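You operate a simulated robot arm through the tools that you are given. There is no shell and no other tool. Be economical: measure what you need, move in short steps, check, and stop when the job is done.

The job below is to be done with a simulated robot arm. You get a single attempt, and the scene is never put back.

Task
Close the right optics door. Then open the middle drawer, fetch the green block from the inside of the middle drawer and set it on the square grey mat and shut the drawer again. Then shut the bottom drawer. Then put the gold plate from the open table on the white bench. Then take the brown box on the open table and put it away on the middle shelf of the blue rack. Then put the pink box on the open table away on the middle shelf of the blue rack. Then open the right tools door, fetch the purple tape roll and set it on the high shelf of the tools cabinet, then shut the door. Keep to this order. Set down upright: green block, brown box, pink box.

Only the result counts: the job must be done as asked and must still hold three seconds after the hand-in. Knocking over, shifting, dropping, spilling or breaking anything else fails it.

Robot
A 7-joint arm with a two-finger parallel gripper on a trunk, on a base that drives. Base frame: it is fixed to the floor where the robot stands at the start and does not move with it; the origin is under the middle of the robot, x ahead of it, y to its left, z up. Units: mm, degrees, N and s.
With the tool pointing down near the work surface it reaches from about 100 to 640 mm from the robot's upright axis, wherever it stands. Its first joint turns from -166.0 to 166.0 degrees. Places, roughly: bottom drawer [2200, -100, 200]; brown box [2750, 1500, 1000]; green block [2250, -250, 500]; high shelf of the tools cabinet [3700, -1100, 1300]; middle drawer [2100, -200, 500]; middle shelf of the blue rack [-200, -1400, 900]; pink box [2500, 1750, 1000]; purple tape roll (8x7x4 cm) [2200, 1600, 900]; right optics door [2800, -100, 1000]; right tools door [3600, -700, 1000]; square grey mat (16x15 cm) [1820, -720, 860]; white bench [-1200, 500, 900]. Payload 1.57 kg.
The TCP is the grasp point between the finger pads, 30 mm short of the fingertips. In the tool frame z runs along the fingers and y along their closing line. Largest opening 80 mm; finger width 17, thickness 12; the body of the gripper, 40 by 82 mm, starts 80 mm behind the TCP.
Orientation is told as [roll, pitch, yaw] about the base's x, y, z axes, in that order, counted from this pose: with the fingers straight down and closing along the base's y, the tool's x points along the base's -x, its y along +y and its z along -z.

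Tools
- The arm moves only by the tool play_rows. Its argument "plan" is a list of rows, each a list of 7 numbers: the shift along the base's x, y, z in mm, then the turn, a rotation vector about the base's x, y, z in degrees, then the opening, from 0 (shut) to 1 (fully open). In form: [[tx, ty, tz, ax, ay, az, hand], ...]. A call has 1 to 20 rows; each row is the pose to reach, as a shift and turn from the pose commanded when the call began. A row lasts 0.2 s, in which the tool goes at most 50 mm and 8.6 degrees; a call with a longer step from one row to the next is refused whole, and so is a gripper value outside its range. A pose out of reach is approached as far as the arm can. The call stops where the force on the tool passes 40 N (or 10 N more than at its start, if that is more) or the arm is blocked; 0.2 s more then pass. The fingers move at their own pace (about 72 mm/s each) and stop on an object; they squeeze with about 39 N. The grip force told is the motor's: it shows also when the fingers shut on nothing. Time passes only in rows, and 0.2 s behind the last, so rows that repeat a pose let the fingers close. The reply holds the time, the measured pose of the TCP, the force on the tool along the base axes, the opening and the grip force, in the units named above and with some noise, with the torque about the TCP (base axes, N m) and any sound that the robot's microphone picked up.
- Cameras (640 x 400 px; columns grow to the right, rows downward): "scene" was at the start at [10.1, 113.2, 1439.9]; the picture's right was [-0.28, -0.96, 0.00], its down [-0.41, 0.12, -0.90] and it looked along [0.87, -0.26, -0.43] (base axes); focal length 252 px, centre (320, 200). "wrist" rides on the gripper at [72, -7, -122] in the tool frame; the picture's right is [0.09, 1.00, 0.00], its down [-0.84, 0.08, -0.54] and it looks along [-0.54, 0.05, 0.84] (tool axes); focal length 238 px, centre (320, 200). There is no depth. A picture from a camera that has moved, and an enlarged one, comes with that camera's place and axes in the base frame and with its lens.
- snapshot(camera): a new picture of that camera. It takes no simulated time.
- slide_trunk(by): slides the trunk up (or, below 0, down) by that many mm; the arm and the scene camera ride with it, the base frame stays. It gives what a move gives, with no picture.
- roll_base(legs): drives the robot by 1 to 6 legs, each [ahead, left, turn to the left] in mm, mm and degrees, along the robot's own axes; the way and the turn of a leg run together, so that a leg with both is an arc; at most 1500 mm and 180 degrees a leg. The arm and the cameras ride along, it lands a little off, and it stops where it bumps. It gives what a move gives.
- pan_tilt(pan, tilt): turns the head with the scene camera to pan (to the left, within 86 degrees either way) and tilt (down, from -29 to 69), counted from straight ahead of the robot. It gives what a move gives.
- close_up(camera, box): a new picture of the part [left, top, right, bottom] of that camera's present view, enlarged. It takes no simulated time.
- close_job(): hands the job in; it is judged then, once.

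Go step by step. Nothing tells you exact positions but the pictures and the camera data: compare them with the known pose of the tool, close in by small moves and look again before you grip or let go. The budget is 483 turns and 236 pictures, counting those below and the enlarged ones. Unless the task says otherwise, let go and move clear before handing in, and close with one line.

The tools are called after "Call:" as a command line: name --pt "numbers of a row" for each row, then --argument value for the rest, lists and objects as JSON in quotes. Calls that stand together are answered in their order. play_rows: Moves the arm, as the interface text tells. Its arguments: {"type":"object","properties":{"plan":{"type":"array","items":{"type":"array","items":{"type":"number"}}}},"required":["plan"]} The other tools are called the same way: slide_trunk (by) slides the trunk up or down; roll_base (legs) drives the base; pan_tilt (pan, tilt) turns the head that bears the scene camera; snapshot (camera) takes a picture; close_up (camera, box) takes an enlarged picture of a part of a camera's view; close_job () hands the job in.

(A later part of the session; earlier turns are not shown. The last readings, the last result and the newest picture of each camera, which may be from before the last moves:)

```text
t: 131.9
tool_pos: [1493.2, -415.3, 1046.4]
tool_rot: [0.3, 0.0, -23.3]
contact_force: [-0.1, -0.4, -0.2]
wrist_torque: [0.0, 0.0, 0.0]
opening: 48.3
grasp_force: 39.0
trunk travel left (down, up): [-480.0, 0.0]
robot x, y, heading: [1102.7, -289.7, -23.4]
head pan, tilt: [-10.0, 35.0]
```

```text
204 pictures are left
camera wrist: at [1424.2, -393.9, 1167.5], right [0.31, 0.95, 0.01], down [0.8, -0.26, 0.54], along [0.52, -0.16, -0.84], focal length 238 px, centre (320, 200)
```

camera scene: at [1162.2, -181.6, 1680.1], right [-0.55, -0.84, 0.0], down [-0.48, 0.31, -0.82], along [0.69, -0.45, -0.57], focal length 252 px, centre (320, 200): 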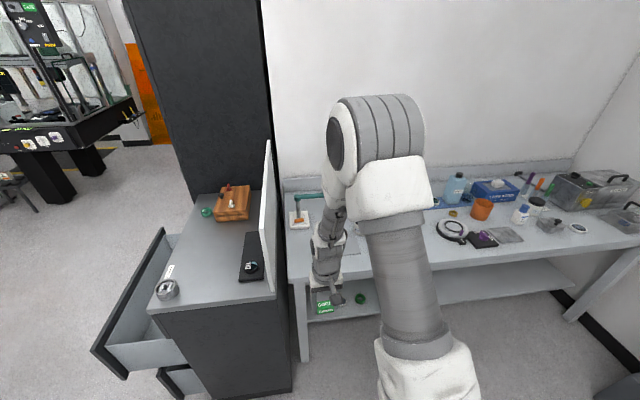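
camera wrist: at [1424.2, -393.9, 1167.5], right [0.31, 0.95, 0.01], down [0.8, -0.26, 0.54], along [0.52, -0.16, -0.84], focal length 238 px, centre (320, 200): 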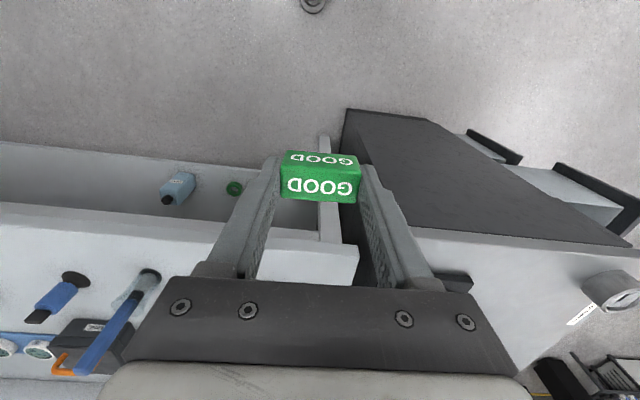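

Call:
roll_base --legs '[[0, -110, -2], [150, 0, 0]]'

Call:
snapshot --camera "wrist"

Call:
snapshot --camera "scene"

```text
t: 134.6
tool_pos: [1578.9, -592.7, 1045.1]
tool_rot: [0.3, 0.1, -25.3]
contact_force: [0.1, 0.1, 0.6]
wrist_torque: [0.04, 0.02, -0.01]
opening: 48.7
grasp_force: 39.1
trunk travel left (down, up): [-480.0, 0.0]
robot x, y, heading: [1191.8, -459.2, -25.2]
head pan, tilt: [-10.0, 35.0]
```

```text
203 pictures are left
camera wrist: at [1510.5, -568.4, 1167.5], right [0.34, 0.94, 0.01], down [0.79, -0.29, 0.54], along [0.51, -0.18, -0.84], focal length 238 px, centre (320, 200)
```

wrist: 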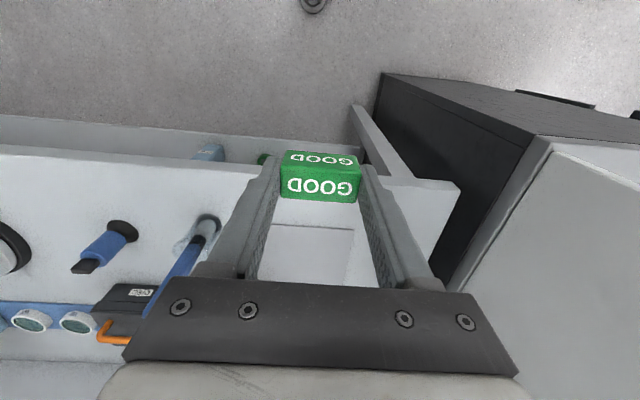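

```text
202 pictures are left
camera scene: at [1255.9, -347.4, 1680.0], right [-0.58, -0.82, 0.0], down [-0.47, 0.33, -0.82], along [0.67, -0.47, -0.57], focal length 252 px, centre (320, 200)
```

scene: 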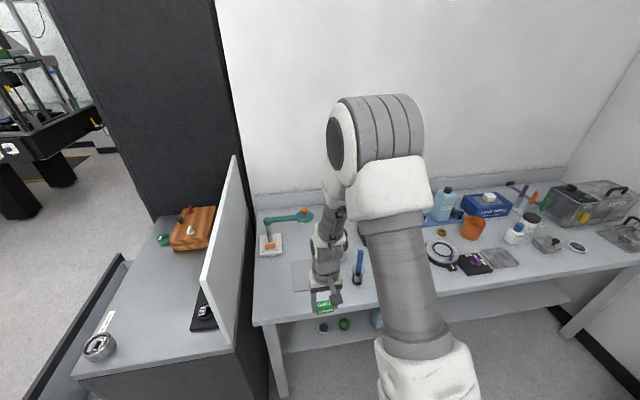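

Mat centre from two views: ≈(1813,-709), z≈860. I lower the trunk a bit, come 40 mm closer and move over the mat.

Call:
slide_trunk --by -90

Call:
roll_base --legs '[[40, 0, 0]]'

Call:
play_rows --pt "40 -18 0 0 0 0 0.2" --pt "80 -36 0 0 0 0 0.2" --pt "120 -54 0 0 0 0 0.2" --pt "160 -72 0 0 0 0 0.2" --pt "190 -90 0 0 0 0 0.2"

Call:
snapshot --camera "wrist"

Call:
snapshot --camera "scene"

```text
t: 135.9
tool_pos: [1578.7, -592.2, 956.0]
tool_rot: [0.4, 0.2, -25.4]
contact_force: [0.0, -0.2, 0.6]
wrist_torque: [0.02, 0.01, 0.02]
opening: 48.7
grasp_force: 39.1
trunk travel left (down, up): [-390.0, 90.0]
robot x, y, heading: [1190.9, -458.5, -25.0]
head pan, tilt: [-10.0, 35.0]
```

```text
t: 136.8
tool_pos: [1614.8, -611.6, 955.2]
tool_rot: [0.3, 0.2, -25.3]
contact_force: [1.0, 0.3, 0.2]
wrist_torque: [0.07, -0.02, -0.01]
opening: 48.3
grasp_force: 39.1
trunk travel left (down, up): [-390.0, 90.0]
robot x, y, heading: [1232.9, -469.3, -25.3]
head pan, tilt: [-10.0, 35.0]
```

```text
t: 138.0
tool_pos: [1803.1, -699.7, 955.9]
tool_rot: [0.3, 0.1, -25.3]
contact_force: [-0.1, 0.1, -0.7]
wrist_torque: [0.03, 0.02, 0.0]
opening: 48.8
grasp_force: 38.7
trunk travel left (down, up): [-390.0, 90.0]
robot x, y, heading: [1230.9, -471.6, -25.5]
head pan, tilt: [-10.0, 35.0]
```

```text
201 pictures are left
camera wrist: at [1735.7, -676.4, 1077.2], right [0.34, 0.94, 0.01], down [0.79, -0.29, 0.54], along [0.51, -0.18, -0.84], focal length 238 px, centre (320, 200)
```

wrist: 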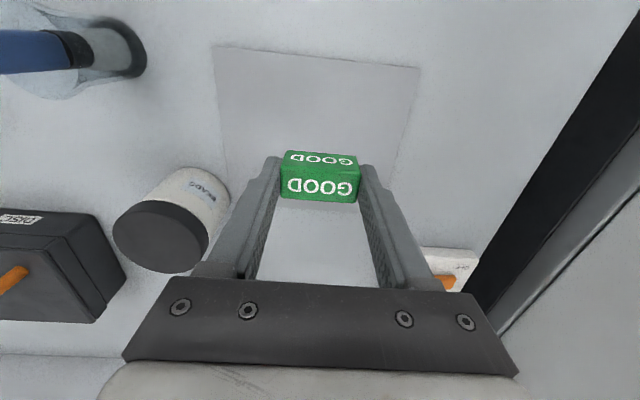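

```text
200 pictures are left
camera scene: at [1292.1, -364.5, 1590.1], right [-0.58, -0.82, 0.0], down [-0.47, 0.33, -0.82], along [0.67, -0.47, -0.57], focal length 252 px, centre (320, 200)
```

scene: 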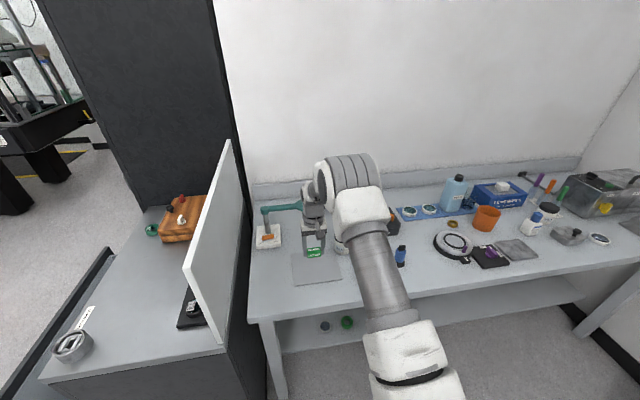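

Mat centre refined to (1810,-710); the white jar is ~130 mm to the side, clear. Descending.

Call:
play_rows --pt "5 -8 -25 0 0 0 0.2" --pt "5 -8 -40 0 0 0 0.2" --pt "5 -8 -50 0 0 0 0.2"

Call:
snapshot --camera "wrist"

```text
t: 138.8
tool_pos: [1808.6, -708.7, 903.3]
tool_rot: [0.2, 0.1, -25.3]
contact_force: [-0.5, -0.2, 0.0]
wrist_torque: [0.0, 0.01, -0.02]
opening: 48.5
grasp_force: 39.1
trunk travel left (down, up): [-390.0, 90.0]
robot x, y, heading: [1228.1, -477.9, -25.1]
head pan, tilt: [-10.0, 35.0]
```

```text
199 pictures are left
camera wrist: at [1740.5, -684.0, 1025.9], right [0.34, 0.94, 0.01], down [0.79, -0.29, 0.54], along [0.51, -0.18, -0.84], focal length 238 px, centre (320, 200)
```

wrist: 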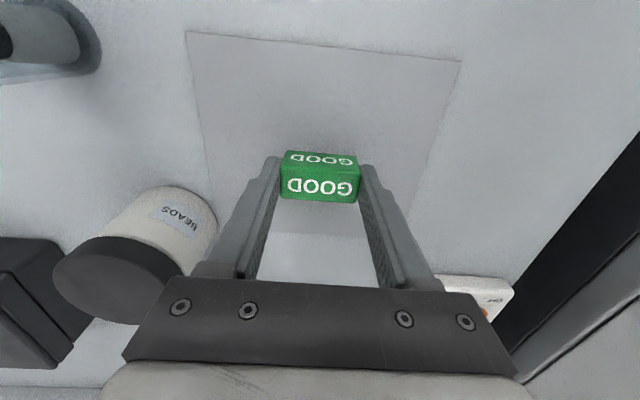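

Call:
play_rows --pt "0 0 -2 0 0 0 0.2" --pt "0 0 -4 0 0 0 0.2" --pt "0 0 -6 0 0 0 0.2" --pt "0 0 -6 0 0 0 0.2"

```text
t: 139.8
tool_pos: [1809.9, -707.3, 897.9]
tool_rot: [0.3, 0.1, -25.2]
contact_force: [-0.2, 0.0, 0.1]
wrist_torque: [0.0, -0.03, 0.01]
opening: 48.7
grasp_force: 38.9
trunk travel left (down, up): [-390.0, 90.0]
robot x, y, heading: [1232.5, -473.1, -25.1]
head pan, tilt: [-10.0, 35.0]
```

Call:
play_rows --pt "0 0 -2 0 0 0 0.2" --pt "0 0 -4 0 0 0 0.2" --pt "0 0 -6 0 0 0 0.2"

```text
t: 140.6
tool_pos: [1809.2, -708.8, 893.4]
tool_rot: [0.3, 0.0, -25.4]
contact_force: [-0.7, 0.4, -0.4]
wrist_torque: [-0.04, 0.0, -0.02]
opening: 48.6
grasp_force: 38.2
trunk travel left (down, up): [-390.0, 90.0]
robot x, y, heading: [1230.3, -474.1, -25.3]
head pan, tilt: [-10.0, 35.0]
```

Call:
play_rows --pt "0 0 -2 0 0 0 0.2" --pt "0 0 -4 0 0 0 0.2" --pt "0 0 -6 0 0 0 0.2"

Call:
close_up --camera "wrist" --box '[240, 100, 400, 220]'

```text
t: 141.4
tool_pos: [1809.2, -708.3, 887.5]
tool_rot: [0.2, 0.0, -25.3]
contact_force: [-0.5, -0.1, 0.3]
wrist_torque: [0.0, 0.03, 0.0]
opening: 48.6
grasp_force: 38.5
trunk travel left (down, up): [-390.0, 90.0]
robot x, y, heading: [1230.7, -475.9, -25.3]
head pan, tilt: [-10.0, 35.0]
```

```text
3.33 times, centred on (320, 160) of wrist
camera zoom: at [1741.3, -683.8, 1009.7], right [0.34, 0.94, 0.01], down [0.79, -0.29, 0.54], along [0.51, -0.18, -0.84], focal length 794 px, centre (320, 333)
```

zoom: 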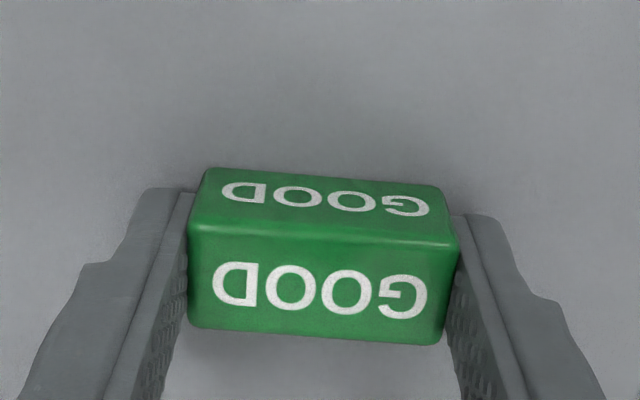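

Call:
play_rows --pt "0 0 -2 0 0 0 0.2" --pt "0 0 -4 0 0 0 0.2" --pt "0 0 -5 0 0 0 0.2"

```text
t: 142.2
tool_pos: [1809.1, -708.5, 887.5]
tool_rot: [0.4, -0.4, -25.3]
contact_force: [-3.1, 1.5, 31.2]
wrist_torque: [-0.07, 0.33, -0.03]
opening: 48.5
grasp_force: 38.9
trunk travel left (down, up): [-390.0, 90.0]
robot x, y, heading: [1229.2, -470.6, -25.2]
head pan, tilt: [-10.0, 35.0]
```

Contact. I relax upward 4 mm and release, then rise.

Call:
play_rows --pt "0 0 4 0 0 0 0.2" --pt "0 0 4 0 0 0 0.5" --pt "0 0 4 0 0 0 0.75" --pt "0 0 4 0 0 0 0.85" --pt "0 0 14 0 0 0 0.85" --pt "0 0 40 0 0 0 0.85" --pt "0 0 80 0 0 0 0.85" --pt "0 0 120 0 0 0 0.85"

Call:
snapshot --camera "wrist"

```text
t: 144.0
tool_pos: [1808.0, -708.6, 1003.2]
tool_rot: [0.3, 0.1, -25.2]
contact_force: [-0.1, 0.1, 1.1]
wrist_torque: [0.01, 0.02, 0.02]
opening: 68.0
grasp_force: 0.1
trunk travel left (down, up): [-390.0, 90.0]
robot x, y, heading: [1232.1, -475.4, -25.1]
head pan, tilt: [-10.0, 35.0]
```

```text
197 pictures are left
camera wrist: at [1740.6, -683.9, 1125.0], right [0.34, 0.94, 0.01], down [0.79, -0.29, 0.54], along [0.51, -0.18, -0.84], focal length 238 px, centre (320, 200)
```

wrist: 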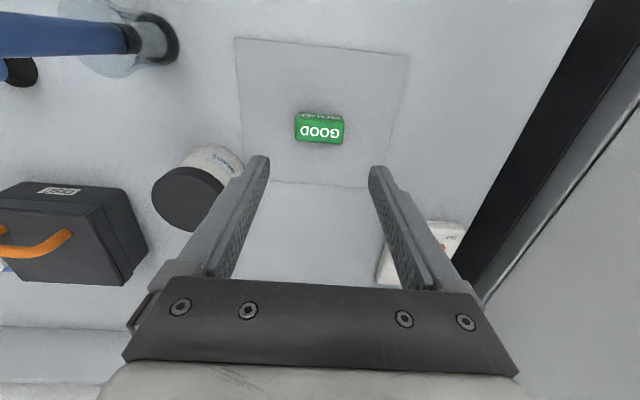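

The green block stands on the mat. I retract and drive back around to the drawer front.

Call:
play_rows --pt "-40 18 10 0 0 0 0.5" --pt "-80 36 20 0 0 0 0.2" --pt "-120 54 30 0 0 0 0" --pt "-160 72 40 0 0 0 0" --pt "-185 88 40 0 0 0 0"

Call:
roll_base --legs '[[-130, 0, 0], [0, 0, 115.2], [1250, 0, 0], [0, 0, -90], [1450, 0, 0], [0, 0, -115.5]]'

Call:
pan_tilt --pan 0 --tilt 35

Call:
snapshot --camera "scene"

```text
t: 145.2
tool_pos: [1623.2, -619.9, 1045.3]
tool_rot: [0.3, 0.2, -25.3]
contact_force: [0.4, 0.0, 0.5]
wrist_torque: [-0.01, 0.0, 0.0]
opening: 0.0
grasp_force: 21.2
trunk travel left (down, up): [-390.0, 90.0]
robot x, y, heading: [1228.8, -470.0, -25.1]
head pan, tilt: [-10.0, 35.0]
```

```text
t: 182.0
tool_pos: [2421.4, 431.0, 1044.7]
tool_rot: [0.3, 0.1, -116.0]
contact_force: [1.0, 0.3, 0.1]
wrist_torque: [-0.01, 0.02, -0.02]
opening: 0.0
grasp_force: 21.0
trunk travel left (down, up): [-390.0, 90.0]
robot x, y, heading: [2571.1, 821.3, -115.8]
head pan, tilt: [-10.0, 35.0]
```

```text
t: 182.8
tool_pos: [2422.3, 431.3, 1044.7]
tool_rot: [0.3, 0.1, -115.8]
contact_force: [-0.3, 0.2, -0.3]
wrist_torque: [-0.01, 0.01, -0.01]
opening: 0.1
grasp_force: 21.5
trunk travel left (down, up): [-390.0, 90.0]
robot x, y, heading: [2576.2, 820.8, -115.8]
head pan, tilt: [0.0, 35.0]
```

```text
196 pictures are left
camera scene: at [2695.7, 753.2, 1590.1], right [-0.9, 0.43, 0.0], down [0.25, 0.52, -0.82], along [-0.36, -0.74, -0.57], focal length 252 px, centre (320, 200)
```

scene: 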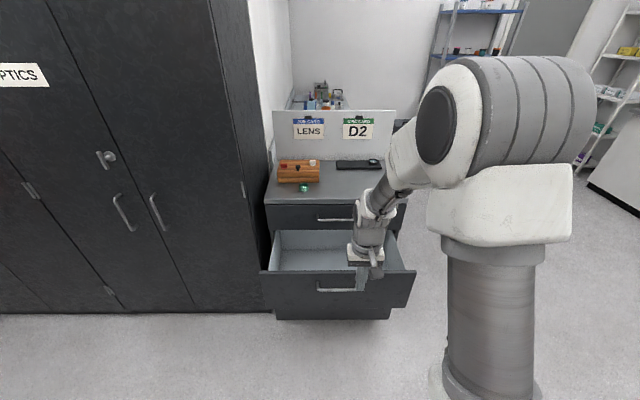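

I lower the trunk and turn the closed fingers forward for pushing the middle drawer, below its handle.

Call:
slide_trunk --by -385

Call:
play_rows --pt "-4 -8 -5 -6.16 -2.18 -4.62 0" --pt "-8 -16 -10 -12.3 -4.36 -9.24 0" --pt "-12 -24 -15 -18.5 -6.54 -13.9 0" --pt "-16 -32 -20 -24.6 -8.7 -18.5 0" --pt "-20 -40 -25 -30.8 -10.9 -23.1 0" --pt "-24 -48 -30 -37 -13.1 -27.7 0" --pt "-28 -56 -35 -43.1 -15.3 -32.3 0" --pt "-32 -64 -40 -49.3 -17.4 -37 0" --pt "-36 -72 -45 -55.4 -19.6 -41.6 0" --pt "-40 -80 -50 -61.6 -21.8 -46.2 0" --pt "-44 -88 -55 -67.8 -24 -50.8 0" --pt "-48 -96 -60 -73.9 -26.2 -55.4 0" --pt "-51 -104 -65 -80.1 -28.3 -60.1 0" --pt "-54 -112 -75 -86.2 -30.5 -64.7 0" --pt "-56 -117 -85 -92.4 -32.7 -69.3 0"

Call:
snapshot --camera "scene"

Call:
snapshot --camera "wrist"

```text
t: 186.5
tool_pos: [2421.5, 430.6, 660.1]
tool_rot: [0.3, 0.2, -115.9]
contact_force: [0.5, 0.4, 1.0]
wrist_torque: [0.02, 0.01, 0.0]
opening: 0.0
grasp_force: 21.9
trunk travel left (down, up): [-5.0, 475.0]
robot x, y, heading: [2569.2, 823.8, -115.6]
head pan, tilt: [0.0, 35.0]
```

```text
t: 189.7
tool_pos: [2364.0, 313.3, 574.6]
tool_rot: [90.3, 0.4, 154.5]
contact_force: [-0.4, 0.6, -0.9]
wrist_torque: [-0.01, -0.01, 0.03]
opening: 0.0
grasp_force: 21.5
trunk travel left (down, up): [-5.0, 475.0]
robot x, y, heading: [2569.0, 819.7, -115.9]
head pan, tilt: [0.0, 35.0]
```

```text
195 pictures are left
camera scene: at [2695.8, 753.3, 1205.1], right [-0.9, 0.43, 0.0], down [0.25, 0.52, -0.82], along [-0.36, -0.74, -0.57], focal length 252 px, centre (320, 200)
```

scene: 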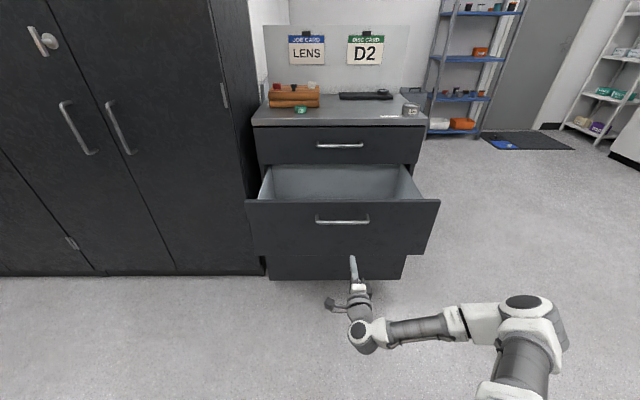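

```text
194 pictures are left
camera wrist: at [2481.7, 392.7, 567.3], right [0.08, -0.03, 1.0], down [-0.52, 0.85, 0.07], along [-0.85, -0.53, 0.05], focal length 238 px, centre (320, 200)
```

wrist: 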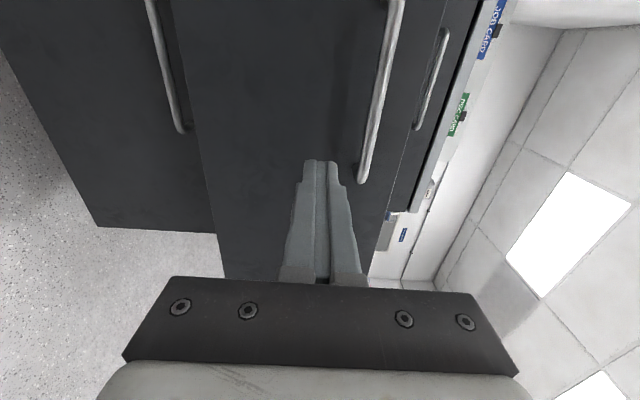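

Call:
roll_base --legs '[[130, 0, 0]]'

Call:
play_rows --pt "-13 -27 0 0 0 0 0" --pt "-26 -54 0 0 0 0 0" --pt "-39 -81 0 0 0 0 0" --pt "-52 -108 0 0 0 0 0" --pt "-65 -135 0 0 0 0 0" --pt "-77 -162 0 0 0 0 0" --pt "-90 -189 0 0 0 0 0" --pt "-99 -207 0 0 0 0 0" --pt "-107 -225 0 0 0 0 0" --pt "-116 -243 0 0 0 0 0"

Call:
snapshot --camera "scene"

```text
t: 191.2
tool_pos: [2307.0, 195.3, 574.3]
tool_rot: [90.4, 0.5, 154.6]
contact_force: [0.0, 0.2, 0.3]
wrist_torque: [0.04, 0.01, 0.01]
opening: 0.3
grasp_force: 21.3
trunk travel left (down, up): [-5.0, 475.0]
robot x, y, heading: [2515.1, 702.6, -115.8]
head pan, tilt: [0.0, 35.0]
```

```text
t: 193.4
tool_pos: [2189.9, -48.4, 574.0]
tool_rot: [90.3, 0.5, 154.5]
contact_force: [0.2, -0.1, 0.4]
wrist_torque: [0.01, 0.0, -0.02]
opening: 0.1
grasp_force: 21.1
trunk travel left (down, up): [-5.0, 475.0]
robot x, y, heading: [2515.0, 707.0, -115.6]
head pan, tilt: [0.0, 35.0]
```

```text
193 pictures are left
camera scene: at [2638.7, 635.0, 1205.1], right [-0.9, 0.44, 0.0], down [0.25, 0.52, -0.82], along [-0.36, -0.74, -0.57], focal length 252 px, centre (320, 200)
```

scene: 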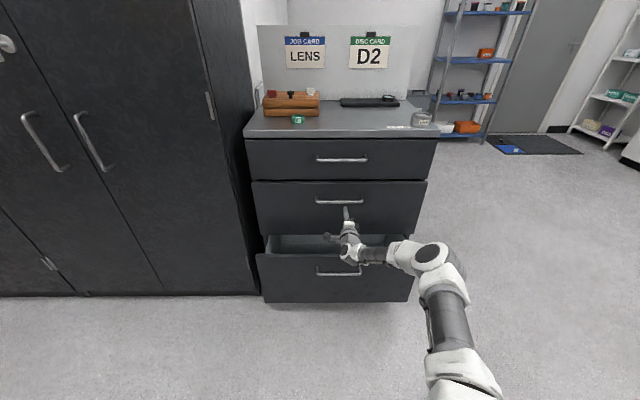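

Nearly shut. I push on until contact rises.

Call:
play_rows --pt "-5 -10 0 0 0 0 0" --pt "-10 -20 0 0 0 0 0" --pt "-14 -30 0 0 0 0 0" --pt "-19 -40 0 0 0 0 0" --pt "-24 -50 0 0 0 0 0"

Call:
close_up --camera "scene" --box '[220, 80, 460, 320]'

```text
t: 194.1
tool_pos: [2181.8, -68.3, 575.1]
tool_rot: [90.6, 0.4, 154.6]
contact_force: [5.8, 11.9, 4.2]
wrist_torque: [-0.06, 0.03, 0.06]
opening: 0.1
grasp_force: 21.8
trunk travel left (down, up): [-5.0, 475.0]
robot x, y, heading: [2513.8, 703.8, -115.7]
head pan, tilt: [0.0, 35.0]
stopped in row 3: the force on the tool passed its limit at 54 N (the readings are from after the stop); the commanded pose is now the measured one
```

```text
1.67 times, centred on (340, 200) of scene
camera zoom: at [2639.1, 636.0, 1205.2], right [-0.9, 0.44, 0.0], down [0.25, 0.52, -0.82], along [-0.36, -0.74, -0.57], focal length 420 px, centre (287, 200)
```

zoom: 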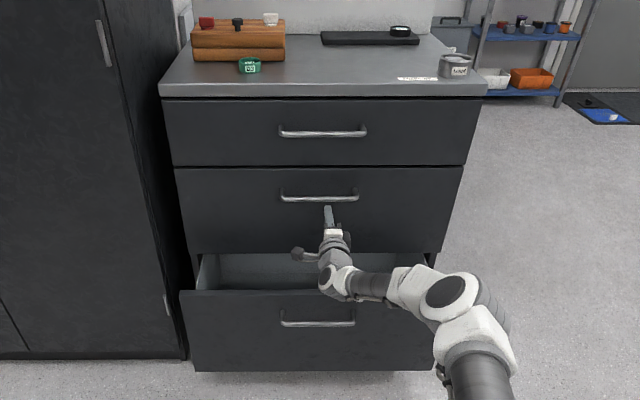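

Middle drawer is shut. Now retreat and lower to the bottom drawer (push at z≈375, above its handle).

Call:
play_rows --pt "17 36 0 0 0 0 0" --pt "34 72 0 0 0 0 0" --pt "51 108 0 0 0 0 0" --pt "68 144 0 0 0 0 0" --pt "80 170 0 0 0 0 0" --pt "90 189 0 0 0 0 0" --pt "90 189 -40 0 0 0 0" --pt "90 189 -80 0 0 0 0" --pt "90 189 -120 0 0 0 0" --pt "90 189 -160 0 0 0 0" --pt "90 189 -200 0 0 0 0"

Call:
snapshot --camera "scene"

Call:
snapshot --camera "wrist"

```text
t: 196.5
tool_pos: [2271.2, 119.8, 375.1]
tool_rot: [90.4, 0.3, 154.5]
contact_force: [-0.4, 0.0, 0.7]
wrist_torque: [-0.02, 0.05, -0.04]
opening: 0.1
grasp_force: 21.4
trunk travel left (down, up): [-5.0, 475.0]
robot x, y, heading: [2516.8, 701.4, -115.8]
head pan, tilt: [0.0, 35.0]
```

```text
191 pictures are left
camera scene: at [2638.7, 635.1, 1205.1], right [-0.9, 0.44, 0.0], down [0.25, 0.52, -0.82], along [-0.36, -0.74, -0.57], focal length 252 px, centre (320, 200)
```

scene: 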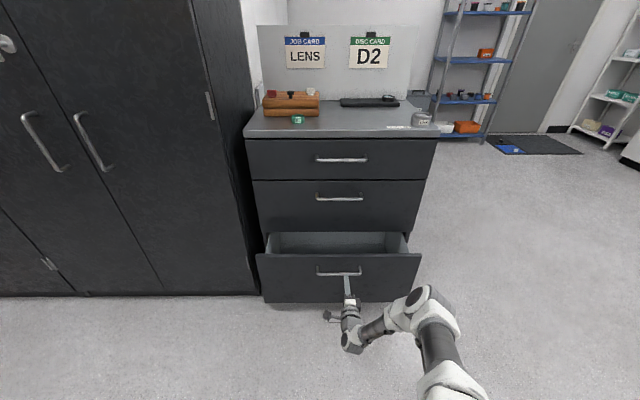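

```text
190 pictures are left
camera wrist: at [2388.8, 198.9, 366.9], right [0.08, -0.03, 1.0], down [-0.52, 0.85, 0.07], along [-0.85, -0.53, 0.05], focal length 238 px, centre (320, 200)
```

wrist: 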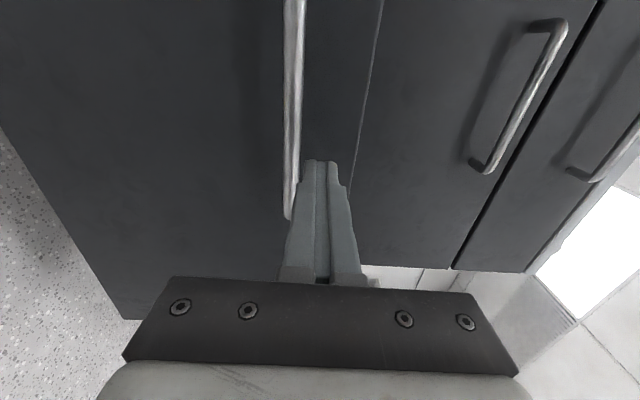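

Call:
play_rows --pt "0 0 8 0 0 0 0" --pt "-11 -22 8 0 0 0 0" --pt "-22 -45 8 0 0 0 0" --pt "-33 -68 8 0 0 0 0" --pt "-44 -92 8 0 0 0 0" --pt "-55 -115 8 0 0 0 0" --pt "-66 -138 8 0 0 0 0" --pt "-76 -160 8 0 0 0 0" --pt "-86 -180 8 0 0 0 0" --pt "-91 -190 8 0 0 0 0" --pt "-96 -200 8 0 0 0 0"

Call:
close_up --camera "scene" --box '[220, 80, 460, 320]'

```text
t: 198.9
tool_pos: [2200.5, -24.6, 391.0]
tool_rot: [90.4, 0.3, 154.6]
contact_force: [-0.3, 0.0, -0.2]
wrist_torque: [-0.02, -0.02, -0.03]
opening: 0.1
grasp_force: 21.7
out of reach, approached as far as the arm can: row 7, 8, 9, 10, 11
trunk travel left (down, up): [-5.0, 475.0]
robot x, y, heading: [2515.8, 705.6, -116.0]
head pan, tilt: [0.0, 35.0]
```

```text
1.67 times, centred on (340, 200) of scene
camera zoom: at [2638.7, 635.1, 1205.1], right [-0.9, 0.44, 0.0], down [0.25, 0.52, -0.82], along [-0.36, -0.74, -0.57], focal length 420 px, centre (287, 200)
```

zoom: 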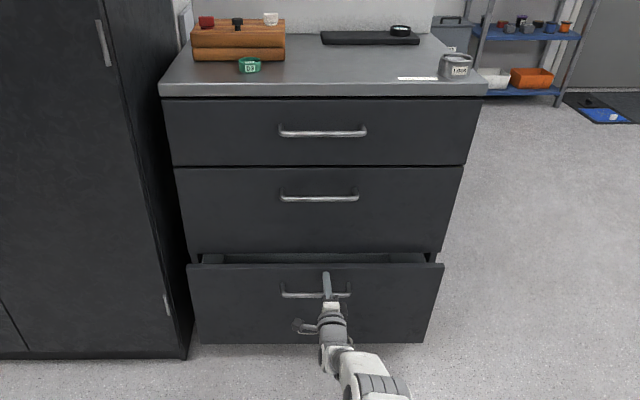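

Out of arm reach; I back the arm off, drive 110 mm closer and push again.

Call:
play_rows --pt "17 36 0 0 0 0 0" --pt "34 72 0 0 0 0 0" --pt "52 110 0 0 0 0 0"

Call:
roll_base --legs '[[110, 0, 0]]'

Call:
play_rows --pt "-5 -10 -6 0 0 0 0" --pt "-10 -20 -6 0 0 0 0" --pt "-15 -30 -6 0 0 0 0" --pt "-20 -40 -6 0 0 0 0" --pt "-24 -50 -6 0 0 0 0" --pt "-29 -60 -6 0 0 0 0" --pt "-34 -70 -6 0 0 0 0" --pt "-38 -80 -6 0 0 0 0"

Call:
close_up --camera "scene" --box '[220, 80, 460, 320]'

```text
t: 199.7
tool_pos: [2253.2, 84.8, 390.0]
tool_rot: [90.5, 0.4, 154.6]
contact_force: [-0.4, 0.8, 0.3]
wrist_torque: [0.0, 0.0, -0.02]
opening: 0.0
grasp_force: 21.2
trunk travel left (down, up): [-5.0, 475.0]
robot x, y, heading: [2512.2, 702.8, -116.0]
head pan, tilt: [0.0, 35.0]
```

```text
t: 201.0
tool_pos: [2206.4, -12.4, 390.5]
tool_rot: [90.4, 0.4, 154.6]
contact_force: [-0.5, 0.1, 0.3]
wrist_torque: [0.01, 0.0, 0.03]
opening: 0.0
grasp_force: 21.7
trunk travel left (down, up): [-5.0, 475.0]
robot x, y, heading: [2467.3, 607.1, -116.1]
head pan, tilt: [0.0, 35.0]
```

```text
t: 202.4
tool_pos: [2180.6, -67.3, 384.6]
tool_rot: [90.6, 0.2, 154.5]
contact_force: [6.1, 13.2, 9.4]
wrist_torque: [-0.19, 0.06, 0.03]
opening: 0.4
grasp_force: 21.4
trunk travel left (down, up): [-5.0, 475.0]
robot x, y, heading: [2467.3, 605.1, -116.1]
head pan, tilt: [0.0, 35.0]
stopped in row 7: the force on the tool passed its limit at 65 N (the readings are from after the stop); the commanded pose is now the measured one
```

```text
1.67 times, centred on (340, 200) of scene
camera zoom: at [2592.2, 539.1, 1205.3], right [-0.9, 0.44, 0.0], down [0.25, 0.52, -0.82], along [-0.36, -0.74, -0.57], focal length 420 px, centre (287, 200)
```

zoom: 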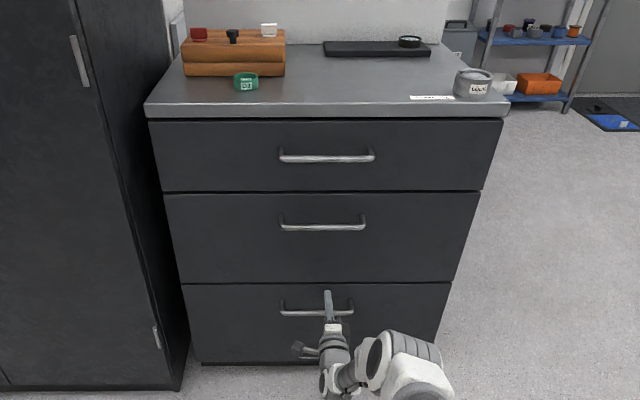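

All three drawers are flush. Next: retract, raise, tool down, and go look at the open table.

Call:
play_rows --pt "20 42 0 0 0 0 0" --pt "40 84 0 0 0 0 0" --pt "58 120 0 0 0 0 0"

Call:
roll_base --legs '[[-200, 0, 0]]'

Call:
slide_trunk --by 400

Call:
play_rows --pt "4 8 20 6.16 2.18 4.62 0.3" --pt "8 16 40 12.3 4.36 9.24 0.3" --pt "12 24 60 18.5 6.54 13.9 0.5" --pt "16 32 80 24.6 8.7 18.5 0.5" --pt "20 40 100 30.8 10.9 23.1 0.5" --pt "24 48 120 37 13.1 27.7 0.5" --pt "28 56 140 43.1 15.3 32.3 0.5" --pt "32 64 160 49.3 17.4 37 0.5" --pt "36 72 180 55.4 19.6 41.6 0.5" --pt "40 80 200 61.6 21.8 46.2 0.5" --pt "44 88 220 67.8 24 50.8 0.5" --pt "48 96 240 73.9 26.2 55.4 0.5" --pt "51 104 260 80.1 28.3 60.1 0.5" --pt "54 112 280 86.2 30.5 64.7 0.5" --pt "56 117 300 92.4 32.7 69.3 0.5"

Call:
pan_tilt --pan 0 --tilt 25

```text
t: 203.2
tool_pos: [2237.2, 54.1, 383.6]
tool_rot: [90.5, 0.3, 154.6]
contact_force: [0.3, 1.1, -0.9]
wrist_torque: [0.02, -0.01, 0.03]
opening: 0.0
grasp_force: 21.2
trunk travel left (down, up): [-5.0, 475.0]
robot x, y, heading: [2469.1, 609.9, -115.8]
head pan, tilt: [0.0, 35.0]
```

```text
t: 205.2
tool_pos: [2321.8, 227.1, 383.1]
tool_rot: [90.5, 0.4, 154.5]
contact_force: [-0.3, 0.5, 0.3]
wrist_torque: [0.01, 0.0, 0.01]
opening: 0.0
grasp_force: 21.4
trunk travel left (down, up): [-5.0, 475.0]
robot x, y, heading: [2552.7, 783.0, -115.8]
head pan, tilt: [0.0, 35.0]
```

```text
t: 209.0
tool_pos: [2321.6, 227.9, 782.9]
tool_rot: [90.6, 0.3, 154.4]
contact_force: [-0.6, 0.2, 0.4]
wrist_torque: [-0.02, -0.01, 0.0]
opening: 0.1
grasp_force: 21.2
trunk travel left (down, up): [-405.0, 75.0]
robot x, y, heading: [2548.6, 780.0, -115.7]
head pan, tilt: [0.0, 35.0]
```

```text
t: 212.2
tool_pos: [2378.2, 345.0, 1083.5]
tool_rot: [0.4, 0.1, -115.8]
contact_force: [-0.5, 0.2, 1.0]
wrist_torque: [0.03, -0.06, -0.02]
opening: 40.2
grasp_force: 0.0
trunk travel left (down, up): [-405.0, 75.0]
robot x, y, heading: [2552.5, 781.2, -115.6]
head pan, tilt: [0.0, 35.0]
```

```text
t: 212.9
tool_pos: [2378.1, 344.3, 1081.9]
tool_rot: [0.6, -0.1, -115.9]
contact_force: [0.8, -0.2, -0.6]
wrist_torque: [0.03, 0.02, -0.02]
opening: 39.9
grasp_force: 0.0
trunk travel left (down, up): [-405.0, 75.0]
robot x, y, heading: [2552.9, 782.0, -115.7]
head pan, tilt: [0.0, 25.0]
```

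Call:
play_rows --pt "17 36 10 0 0 0 0.5" --pt "34 72 30 0 0 0 0.5"

Call:
roll_base --legs '[[0, 0, -90], [0, 0, -90]]'

Call:
snapshot --camera "scene"

```text
t: 213.5
tool_pos: [2410.0, 416.1, 1112.8]
tool_rot: [0.4, 0.0, -115.8]
contact_force: [-1.1, 0.2, 0.0]
wrist_torque: [0.03, 0.01, 0.0]
opening: 39.9
grasp_force: 0.0
trunk travel left (down, up): [-405.0, 75.0]
robot x, y, heading: [2551.8, 781.7, -115.9]
head pan, tilt: [0.0, 25.0]
```

```text
t: 224.2
tool_pos: [2694.3, 1146.5, 1112.7]
tool_rot: [0.4, 0.1, 63.9]
contact_force: [0.8, 0.6, 0.4]
wrist_torque: [0.0, 0.0, -0.02]
opening: 39.9
grasp_force: 0.0
trunk travel left (down, up): [-405.0, 75.0]
robot x, y, heading: [2552.1, 779.5, 63.9]
head pan, tilt: [0.0, 25.0]
```

```text
187 pictures are left
camera scene: at [2433.2, 853.2, 1620.8], right [0.9, -0.44, 0.0], down [-0.19, -0.38, -0.91], along [0.4, 0.81, -0.42], focal length 252 px, centre (320, 200)
```

scene: 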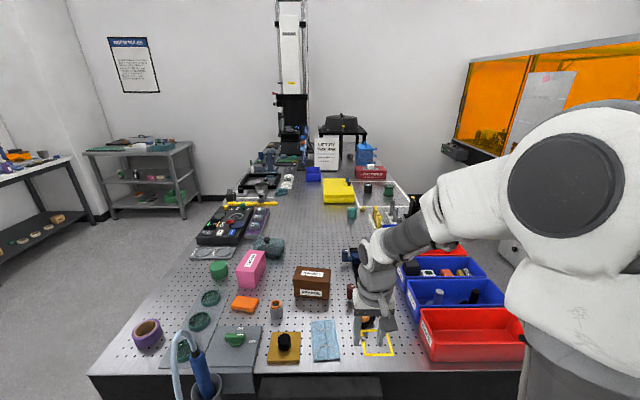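

I see the open table: pink box, brown box, purple tape and a gold square with a black thing. Zooming in.

Call:
close_up --camera "scene" --box '[90, 230, 400, 400]'

```text
2.06 times, centred on (245, 315) of scene
camera zoom: at [2433.2, 853.2, 1620.8], right [0.9, -0.44, 0.0], down [-0.19, -0.38, -0.91], along [0.4, 0.81, -0.42], focal length 520 px, centre (475, -37)
```

zoom: 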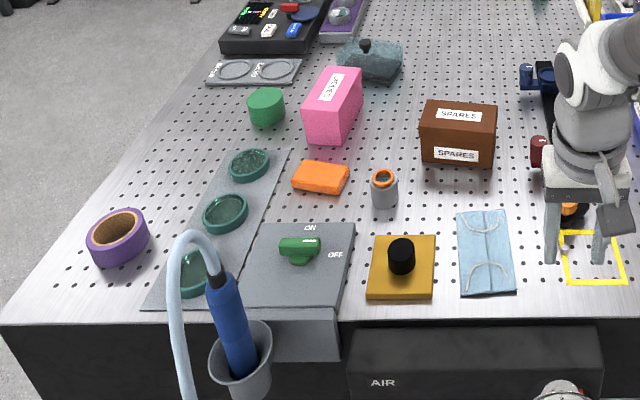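

The gold plate (~95 mm square) carries a black knob ~42 mm wide, at about (2557,1348). I shift left and bring the gripper over it.

Call:
roll_base --legs '[[0, 150, 0]]'

Call:
play_rows --pt "0 45 0 0 0 0 0.8" --pt "-1 90 0 0 0 0 1" --pt "-2 110 0 0 0 0 1"

Call:
snapshot --camera "wrist"

Call:
snapshot --camera "scene"

```text
t: 226.0
tool_pos: [2560.0, 1212.4, 1112.2]
tool_rot: [0.4, 0.0, 63.8]
contact_force: [-0.1, -0.5, -0.4]
wrist_torque: [-0.02, -0.02, -0.03]
opening: 40.2
grasp_force: 0.0
trunk travel left (down, up): [-405.0, 75.0]
robot x, y, heading: [2416.8, 844.3, 63.9]
head pan, tilt: [0.0, 25.0]
```

```text
t: 226.8
tool_pos: [2558.0, 1323.7, 1111.7]
tool_rot: [0.3, 0.1, 63.9]
contact_force: [0.2, 0.1, 0.0]
wrist_torque: [0.02, -0.02, -0.04]
opening: 80.0
grasp_force: 0.1
trunk travel left (down, up): [-405.0, 75.0]
robot x, y, heading: [2419.3, 847.4, 63.7]
head pan, tilt: [0.0, 25.0]
```

```text
185 pictures are left
camera wrist: at [2532.0, 1255.7, 1234.7], right [-0.93, 0.36, 0.01], down [0.3, 0.78, 0.54], along [0.19, 0.51, -0.84], focal length 238 px, centre (320, 200)
```

wrist: 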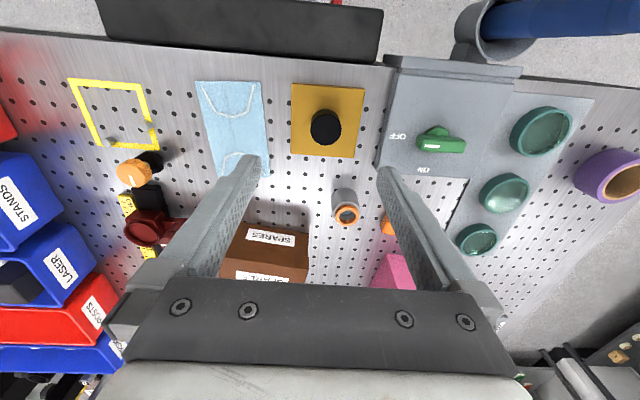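

```text
184 pictures are left
camera scene: at [2298.0, 919.4, 1620.8], right [0.9, -0.44, 0.0], down [-0.19, -0.38, -0.91], along [0.4, 0.81, -0.42], focal length 252 px, centre (320, 200)
```

scene: 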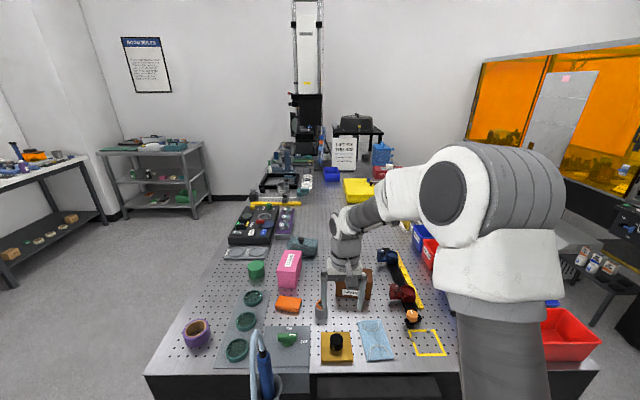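

Plate/knob refined to ≈(2552,1337). I move over it and descend partway.

Call:
play_rows --pt "-6 13 -20 0 0 0 1" --pt "-6 13 -60 0 0 0 1" --pt "-6 13 -95 0 0 0 1"

Call:
snapshot --camera "wrist"

```text
t: 227.6
tool_pos: [2552.0, 1339.4, 1017.8]
tool_rot: [0.6, 0.0, 63.9]
contact_force: [0.0, 0.6, -0.4]
wrist_torque: [0.01, 0.0, 0.06]
opening: 80.0
grasp_force: 0.1
trunk travel left (down, up): [-405.0, 75.0]
robot x, y, heading: [2417.2, 849.8, 63.8]
head pan, tilt: [0.0, 25.0]
```

```text
183 pictures are left
camera wrist: at [2526.5, 1270.5, 1140.0], right [-0.93, 0.36, 0.01], down [0.3, 0.78, 0.54], along [0.19, 0.51, -0.84], focal length 238 px, centre (320, 200)
```

wrist: 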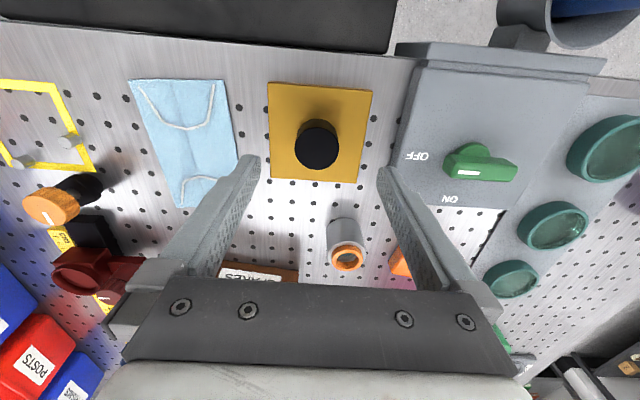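

Plate top z≈918, knob centre ≈(2551,1334). Descend to TCP z≈953 and grip the knob.

Call:
play_rows --pt "-1 -5 -30 0 0 0 1" --pt "-1 -5 -55 0 0 0 1" --pt "-1 -5 -64 0 0 0 1" --pt "-1 -5 -64 0 0 0 0.6" --pt "-1 -5 -64 0 0 0 0.3" --pt "-1 -5 -64 0 0 0 0.3" --pt "-1 -5 -64 0 0 0 0.3"

Call:
snapshot --camera "wrist"

```text
t: 229.2
tool_pos: [2550.6, 1332.6, 954.0]
tool_rot: [0.4, 0.0, 63.9]
contact_force: [-0.7, 0.5, 0.5]
wrist_torque: [0.08, -0.07, -0.05]
opening: 37.1
grasp_force: 39.0
trunk travel left (down, up): [-405.0, 75.0]
robot x, y, heading: [2418.5, 849.2, 63.8]
head pan, tilt: [0.0, 25.0]
```

```text
182 pictures are left
camera wrist: at [2525.0, 1264.7, 1075.8], right [-0.93, 0.36, 0.01], down [0.3, 0.78, 0.54], along [0.19, 0.51, -0.84], focal length 238 px, centre (320, 200)
```

wrist: 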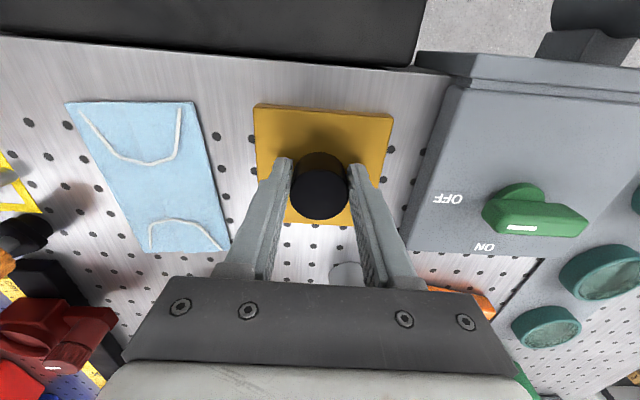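

Call:
play_rows --pt "0 0 10 0 0 0 0.3" --pt "0 0 30 0 0 0 0.3" --pt "0 0 60 0 0 0 0.3" --pt "0 0 100 0 0 0 0.3" --pt "0 0 150 0 0 0 0.3"

Call:
snapshot --camera "wrist"

```text
t: 230.4
tool_pos: [2550.5, 1331.2, 1105.7]
tool_rot: [0.6, 0.0, 63.8]
contact_force: [0.5, 0.2, -2.1]
wrist_torque: [-0.03, 0.0, -0.02]
opening: 37.1
grasp_force: 38.6
trunk travel left (down, up): [-405.0, 75.0]
robot x, y, heading: [2418.0, 846.8, 63.9]
head pan, tilt: [0.0, 25.0]
```

```text
181 pictures are left
camera wrist: at [2525.4, 1263.2, 1228.4], right [-0.93, 0.36, 0.01], down [0.3, 0.78, 0.54], along [0.19, 0.51, -0.84], focal length 238 px, centre (320, 200)
```

wrist: 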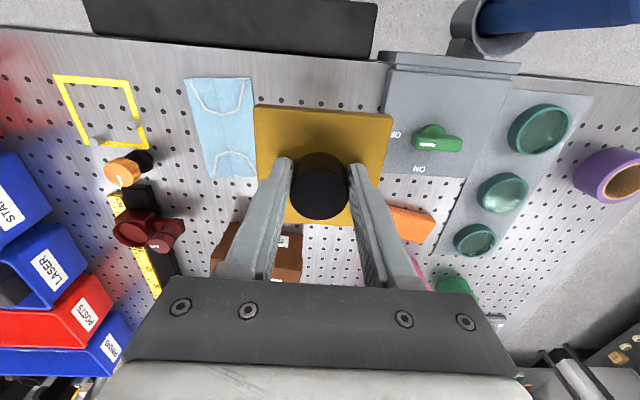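

The plate is held. I retract and drive west toward the white bench.

Call:
play_rows --pt "-17 -36 10 0 0 0 0.3" --pt "-34 -72 20 0 0 0 0.3" --pt "-46 -100 30 0 0 0 0.3"

Call:
roll_base --legs '[[-200, 0, 0], [0, 0, 116.1], [1500, 0, 0], [800, 0, 0]]'

Call:
snapshot --camera "scene"

```text
t: 231.2
tool_pos: [2505.9, 1231.5, 1135.9]
tool_rot: [0.5, 0.0, 63.7]
contact_force: [-0.3, -0.2, -2.2]
wrist_torque: [-0.04, 0.0, 0.02]
opening: 36.9
grasp_force: 38.8
trunk travel left (down, up): [-405.0, 75.0]
robot x, y, heading: [2419.0, 848.4, 63.8]
head pan, tilt: [0.0, 25.0]
```

```text
t: 254.5
tool_pos: [-347.6, 476.8, 1136.0]
tool_rot: [0.5, 0.1, -178.0]
contact_force: [0.0, 0.6, -3.6]
wrist_torque: [0.0, -0.05, 0.0]
opening: 36.7
grasp_force: 39.0
trunk travel left (down, up): [-405.0, 75.0]
robot x, y, heading: [31.0, 576.7, -177.7]
head pan, tilt: [0.0, 25.0]
```

```text
180 pictures are left
camera scene: at [27.7, 438.2, 1620.8], right [-0.04, 1.0, 0.0], down [0.42, 0.02, -0.91], along [-0.91, -0.03, -0.42], focal length 252 px, centre (320, 200)
```

scene: 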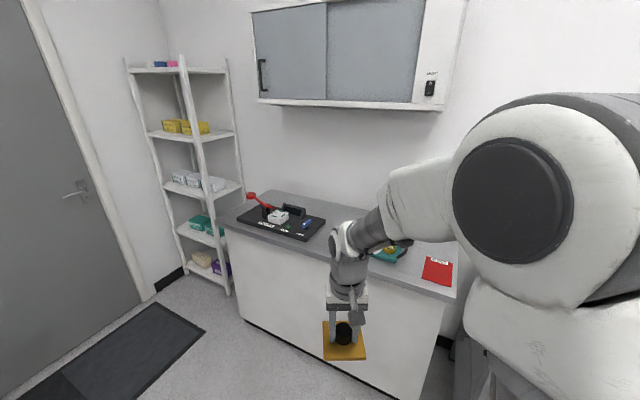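

The white bench (grey top) is ahead, facing about heading 154.5°. I line up in front of it.

Call:
roll_base --legs '[[0, 0, -27.8], [0, 560, 0], [150, 0, 0]]'

Call:
pan_tilt --pan 0 --tilt 35

Call:
snapshot --camera "scene"

Call:
snapshot --camera "wrist"

```text
t: 262.1
tool_pos: [-723.7, 242.0, 1134.3]
tool_rot: [0.4, 0.0, 153.8]
contact_force: [0.3, 0.1, -3.4]
wrist_torque: [0.02, 0.0, 0.0]
opening: 36.7
grasp_force: 39.0
trunk travel left (down, up): [-405.0, 75.0]
robot x, y, heading: [-339.8, 151.5, 153.9]
head pan, tilt: [0.0, 25.0]
```

```text
t: 262.8
tool_pos: [-724.8, 241.5, 1134.9]
tool_rot: [0.4, 0.0, 153.8]
contact_force: [0.2, -0.5, -3.2]
wrist_torque: [0.0, -0.04, -0.03]
opening: 36.6
grasp_force: 39.1
trunk travel left (down, up): [-405.0, 75.0]
robot x, y, heading: [-340.8, 152.0, 153.8]
head pan, tilt: [0.0, 35.0]
```

```text
179 pictures are left
camera scene: at [-408.1, 29.2, 1605.1], right [0.44, 0.9, 0.0], down [0.51, -0.25, -0.82], along [-0.74, 0.36, -0.57], focal length 252 px, centre (320, 200)
```

scene: 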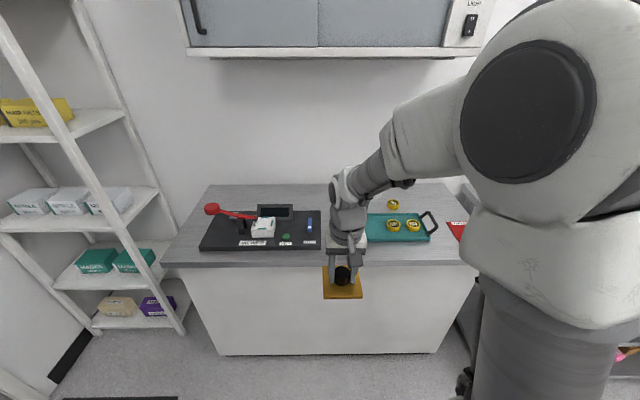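

```text
178 pictures are left
camera wrist: at [-657.3, 217.2, 1257.1], right [-0.36, -0.93, 0.01], down [-0.78, 0.3, 0.54], along [-0.51, 0.19, -0.84], focal length 238 px, centre (320, 200)
```

wrist: 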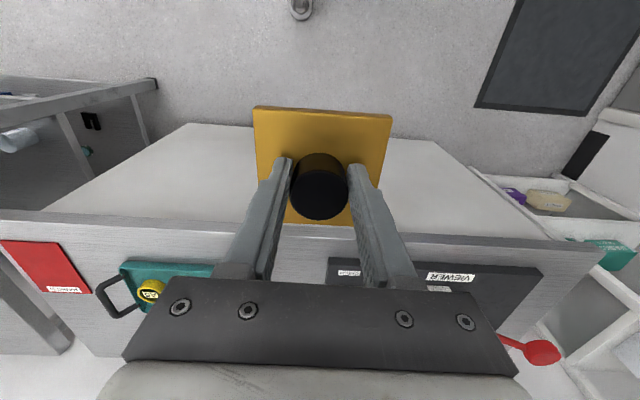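

There's a ~190 mm free gap between the black tray and the green tray. I drive 170 mm closer and move over the gap.

Call:
roll_base --legs '[[170, 0, 0]]'

Call:
play_rows --pt "-20 40 0 0 0 0 0.3" --pt "-60 65 0 0 0 0 0.3" --pt "-100 90 0 0 0 0 0.3"

Call:
snapshot --camera "wrist"

Call:
snapshot --camera "scene"

```text
t: 264.6
tool_pos: [-875.3, 314.9, 1135.2]
tool_rot: [0.4, 0.0, 154.0]
contact_force: [0.6, 0.3, -3.1]
wrist_torque: [-0.01, 0.0, -0.01]
opening: 36.6
grasp_force: 39.2
trunk travel left (down, up): [-405.0, 75.0]
robot x, y, heading: [-488.4, 227.0, 153.9]
head pan, tilt: [0.0, 35.0]
```

```text
t: 265.4
tool_pos: [-975.9, 405.6, 1134.3]
tool_rot: [0.4, 0.0, 153.9]
contact_force: [0.4, -0.7, -3.2]
wrist_torque: [0.01, -0.05, 0.01]
opening: 37.1
grasp_force: 39.0
trunk travel left (down, up): [-405.0, 75.0]
robot x, y, heading: [-495.6, 222.4, 154.3]
head pan, tilt: [0.0, 35.0]
```

```text
177 pictures are left
camera wrist: at [-908.5, 381.7, 1256.2], right [-0.35, -0.93, 0.01], down [-0.78, 0.3, 0.54], along [-0.51, 0.19, -0.84], focal length 238 px, centre (320, 200)
```

wrist: 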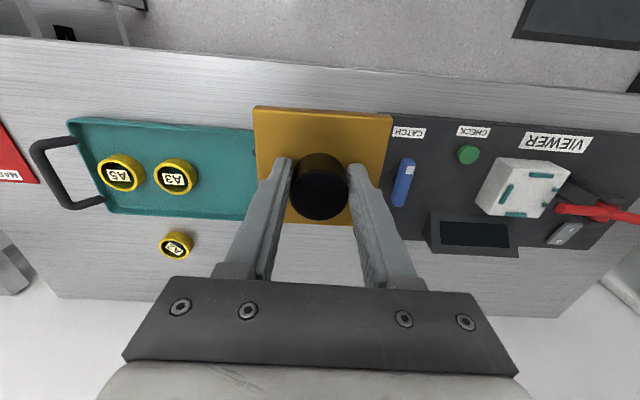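

```text
176 pictures are left
camera scene: at [-558.9, 102.9, 1605.0], right [0.44, 0.9, 0.0], down [0.52, -0.25, -0.82], along [-0.74, 0.36, -0.57], focal length 252 px, centre (320, 200)
```

scene: 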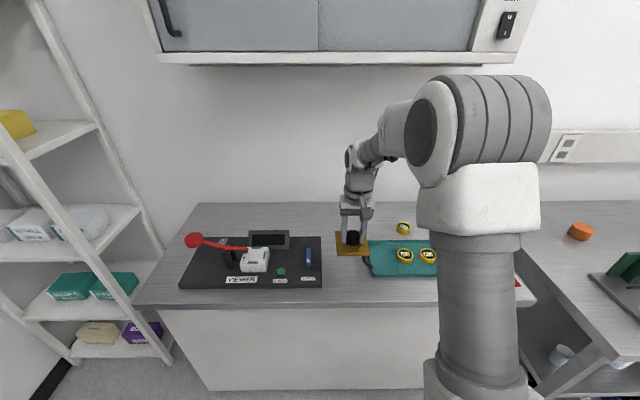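

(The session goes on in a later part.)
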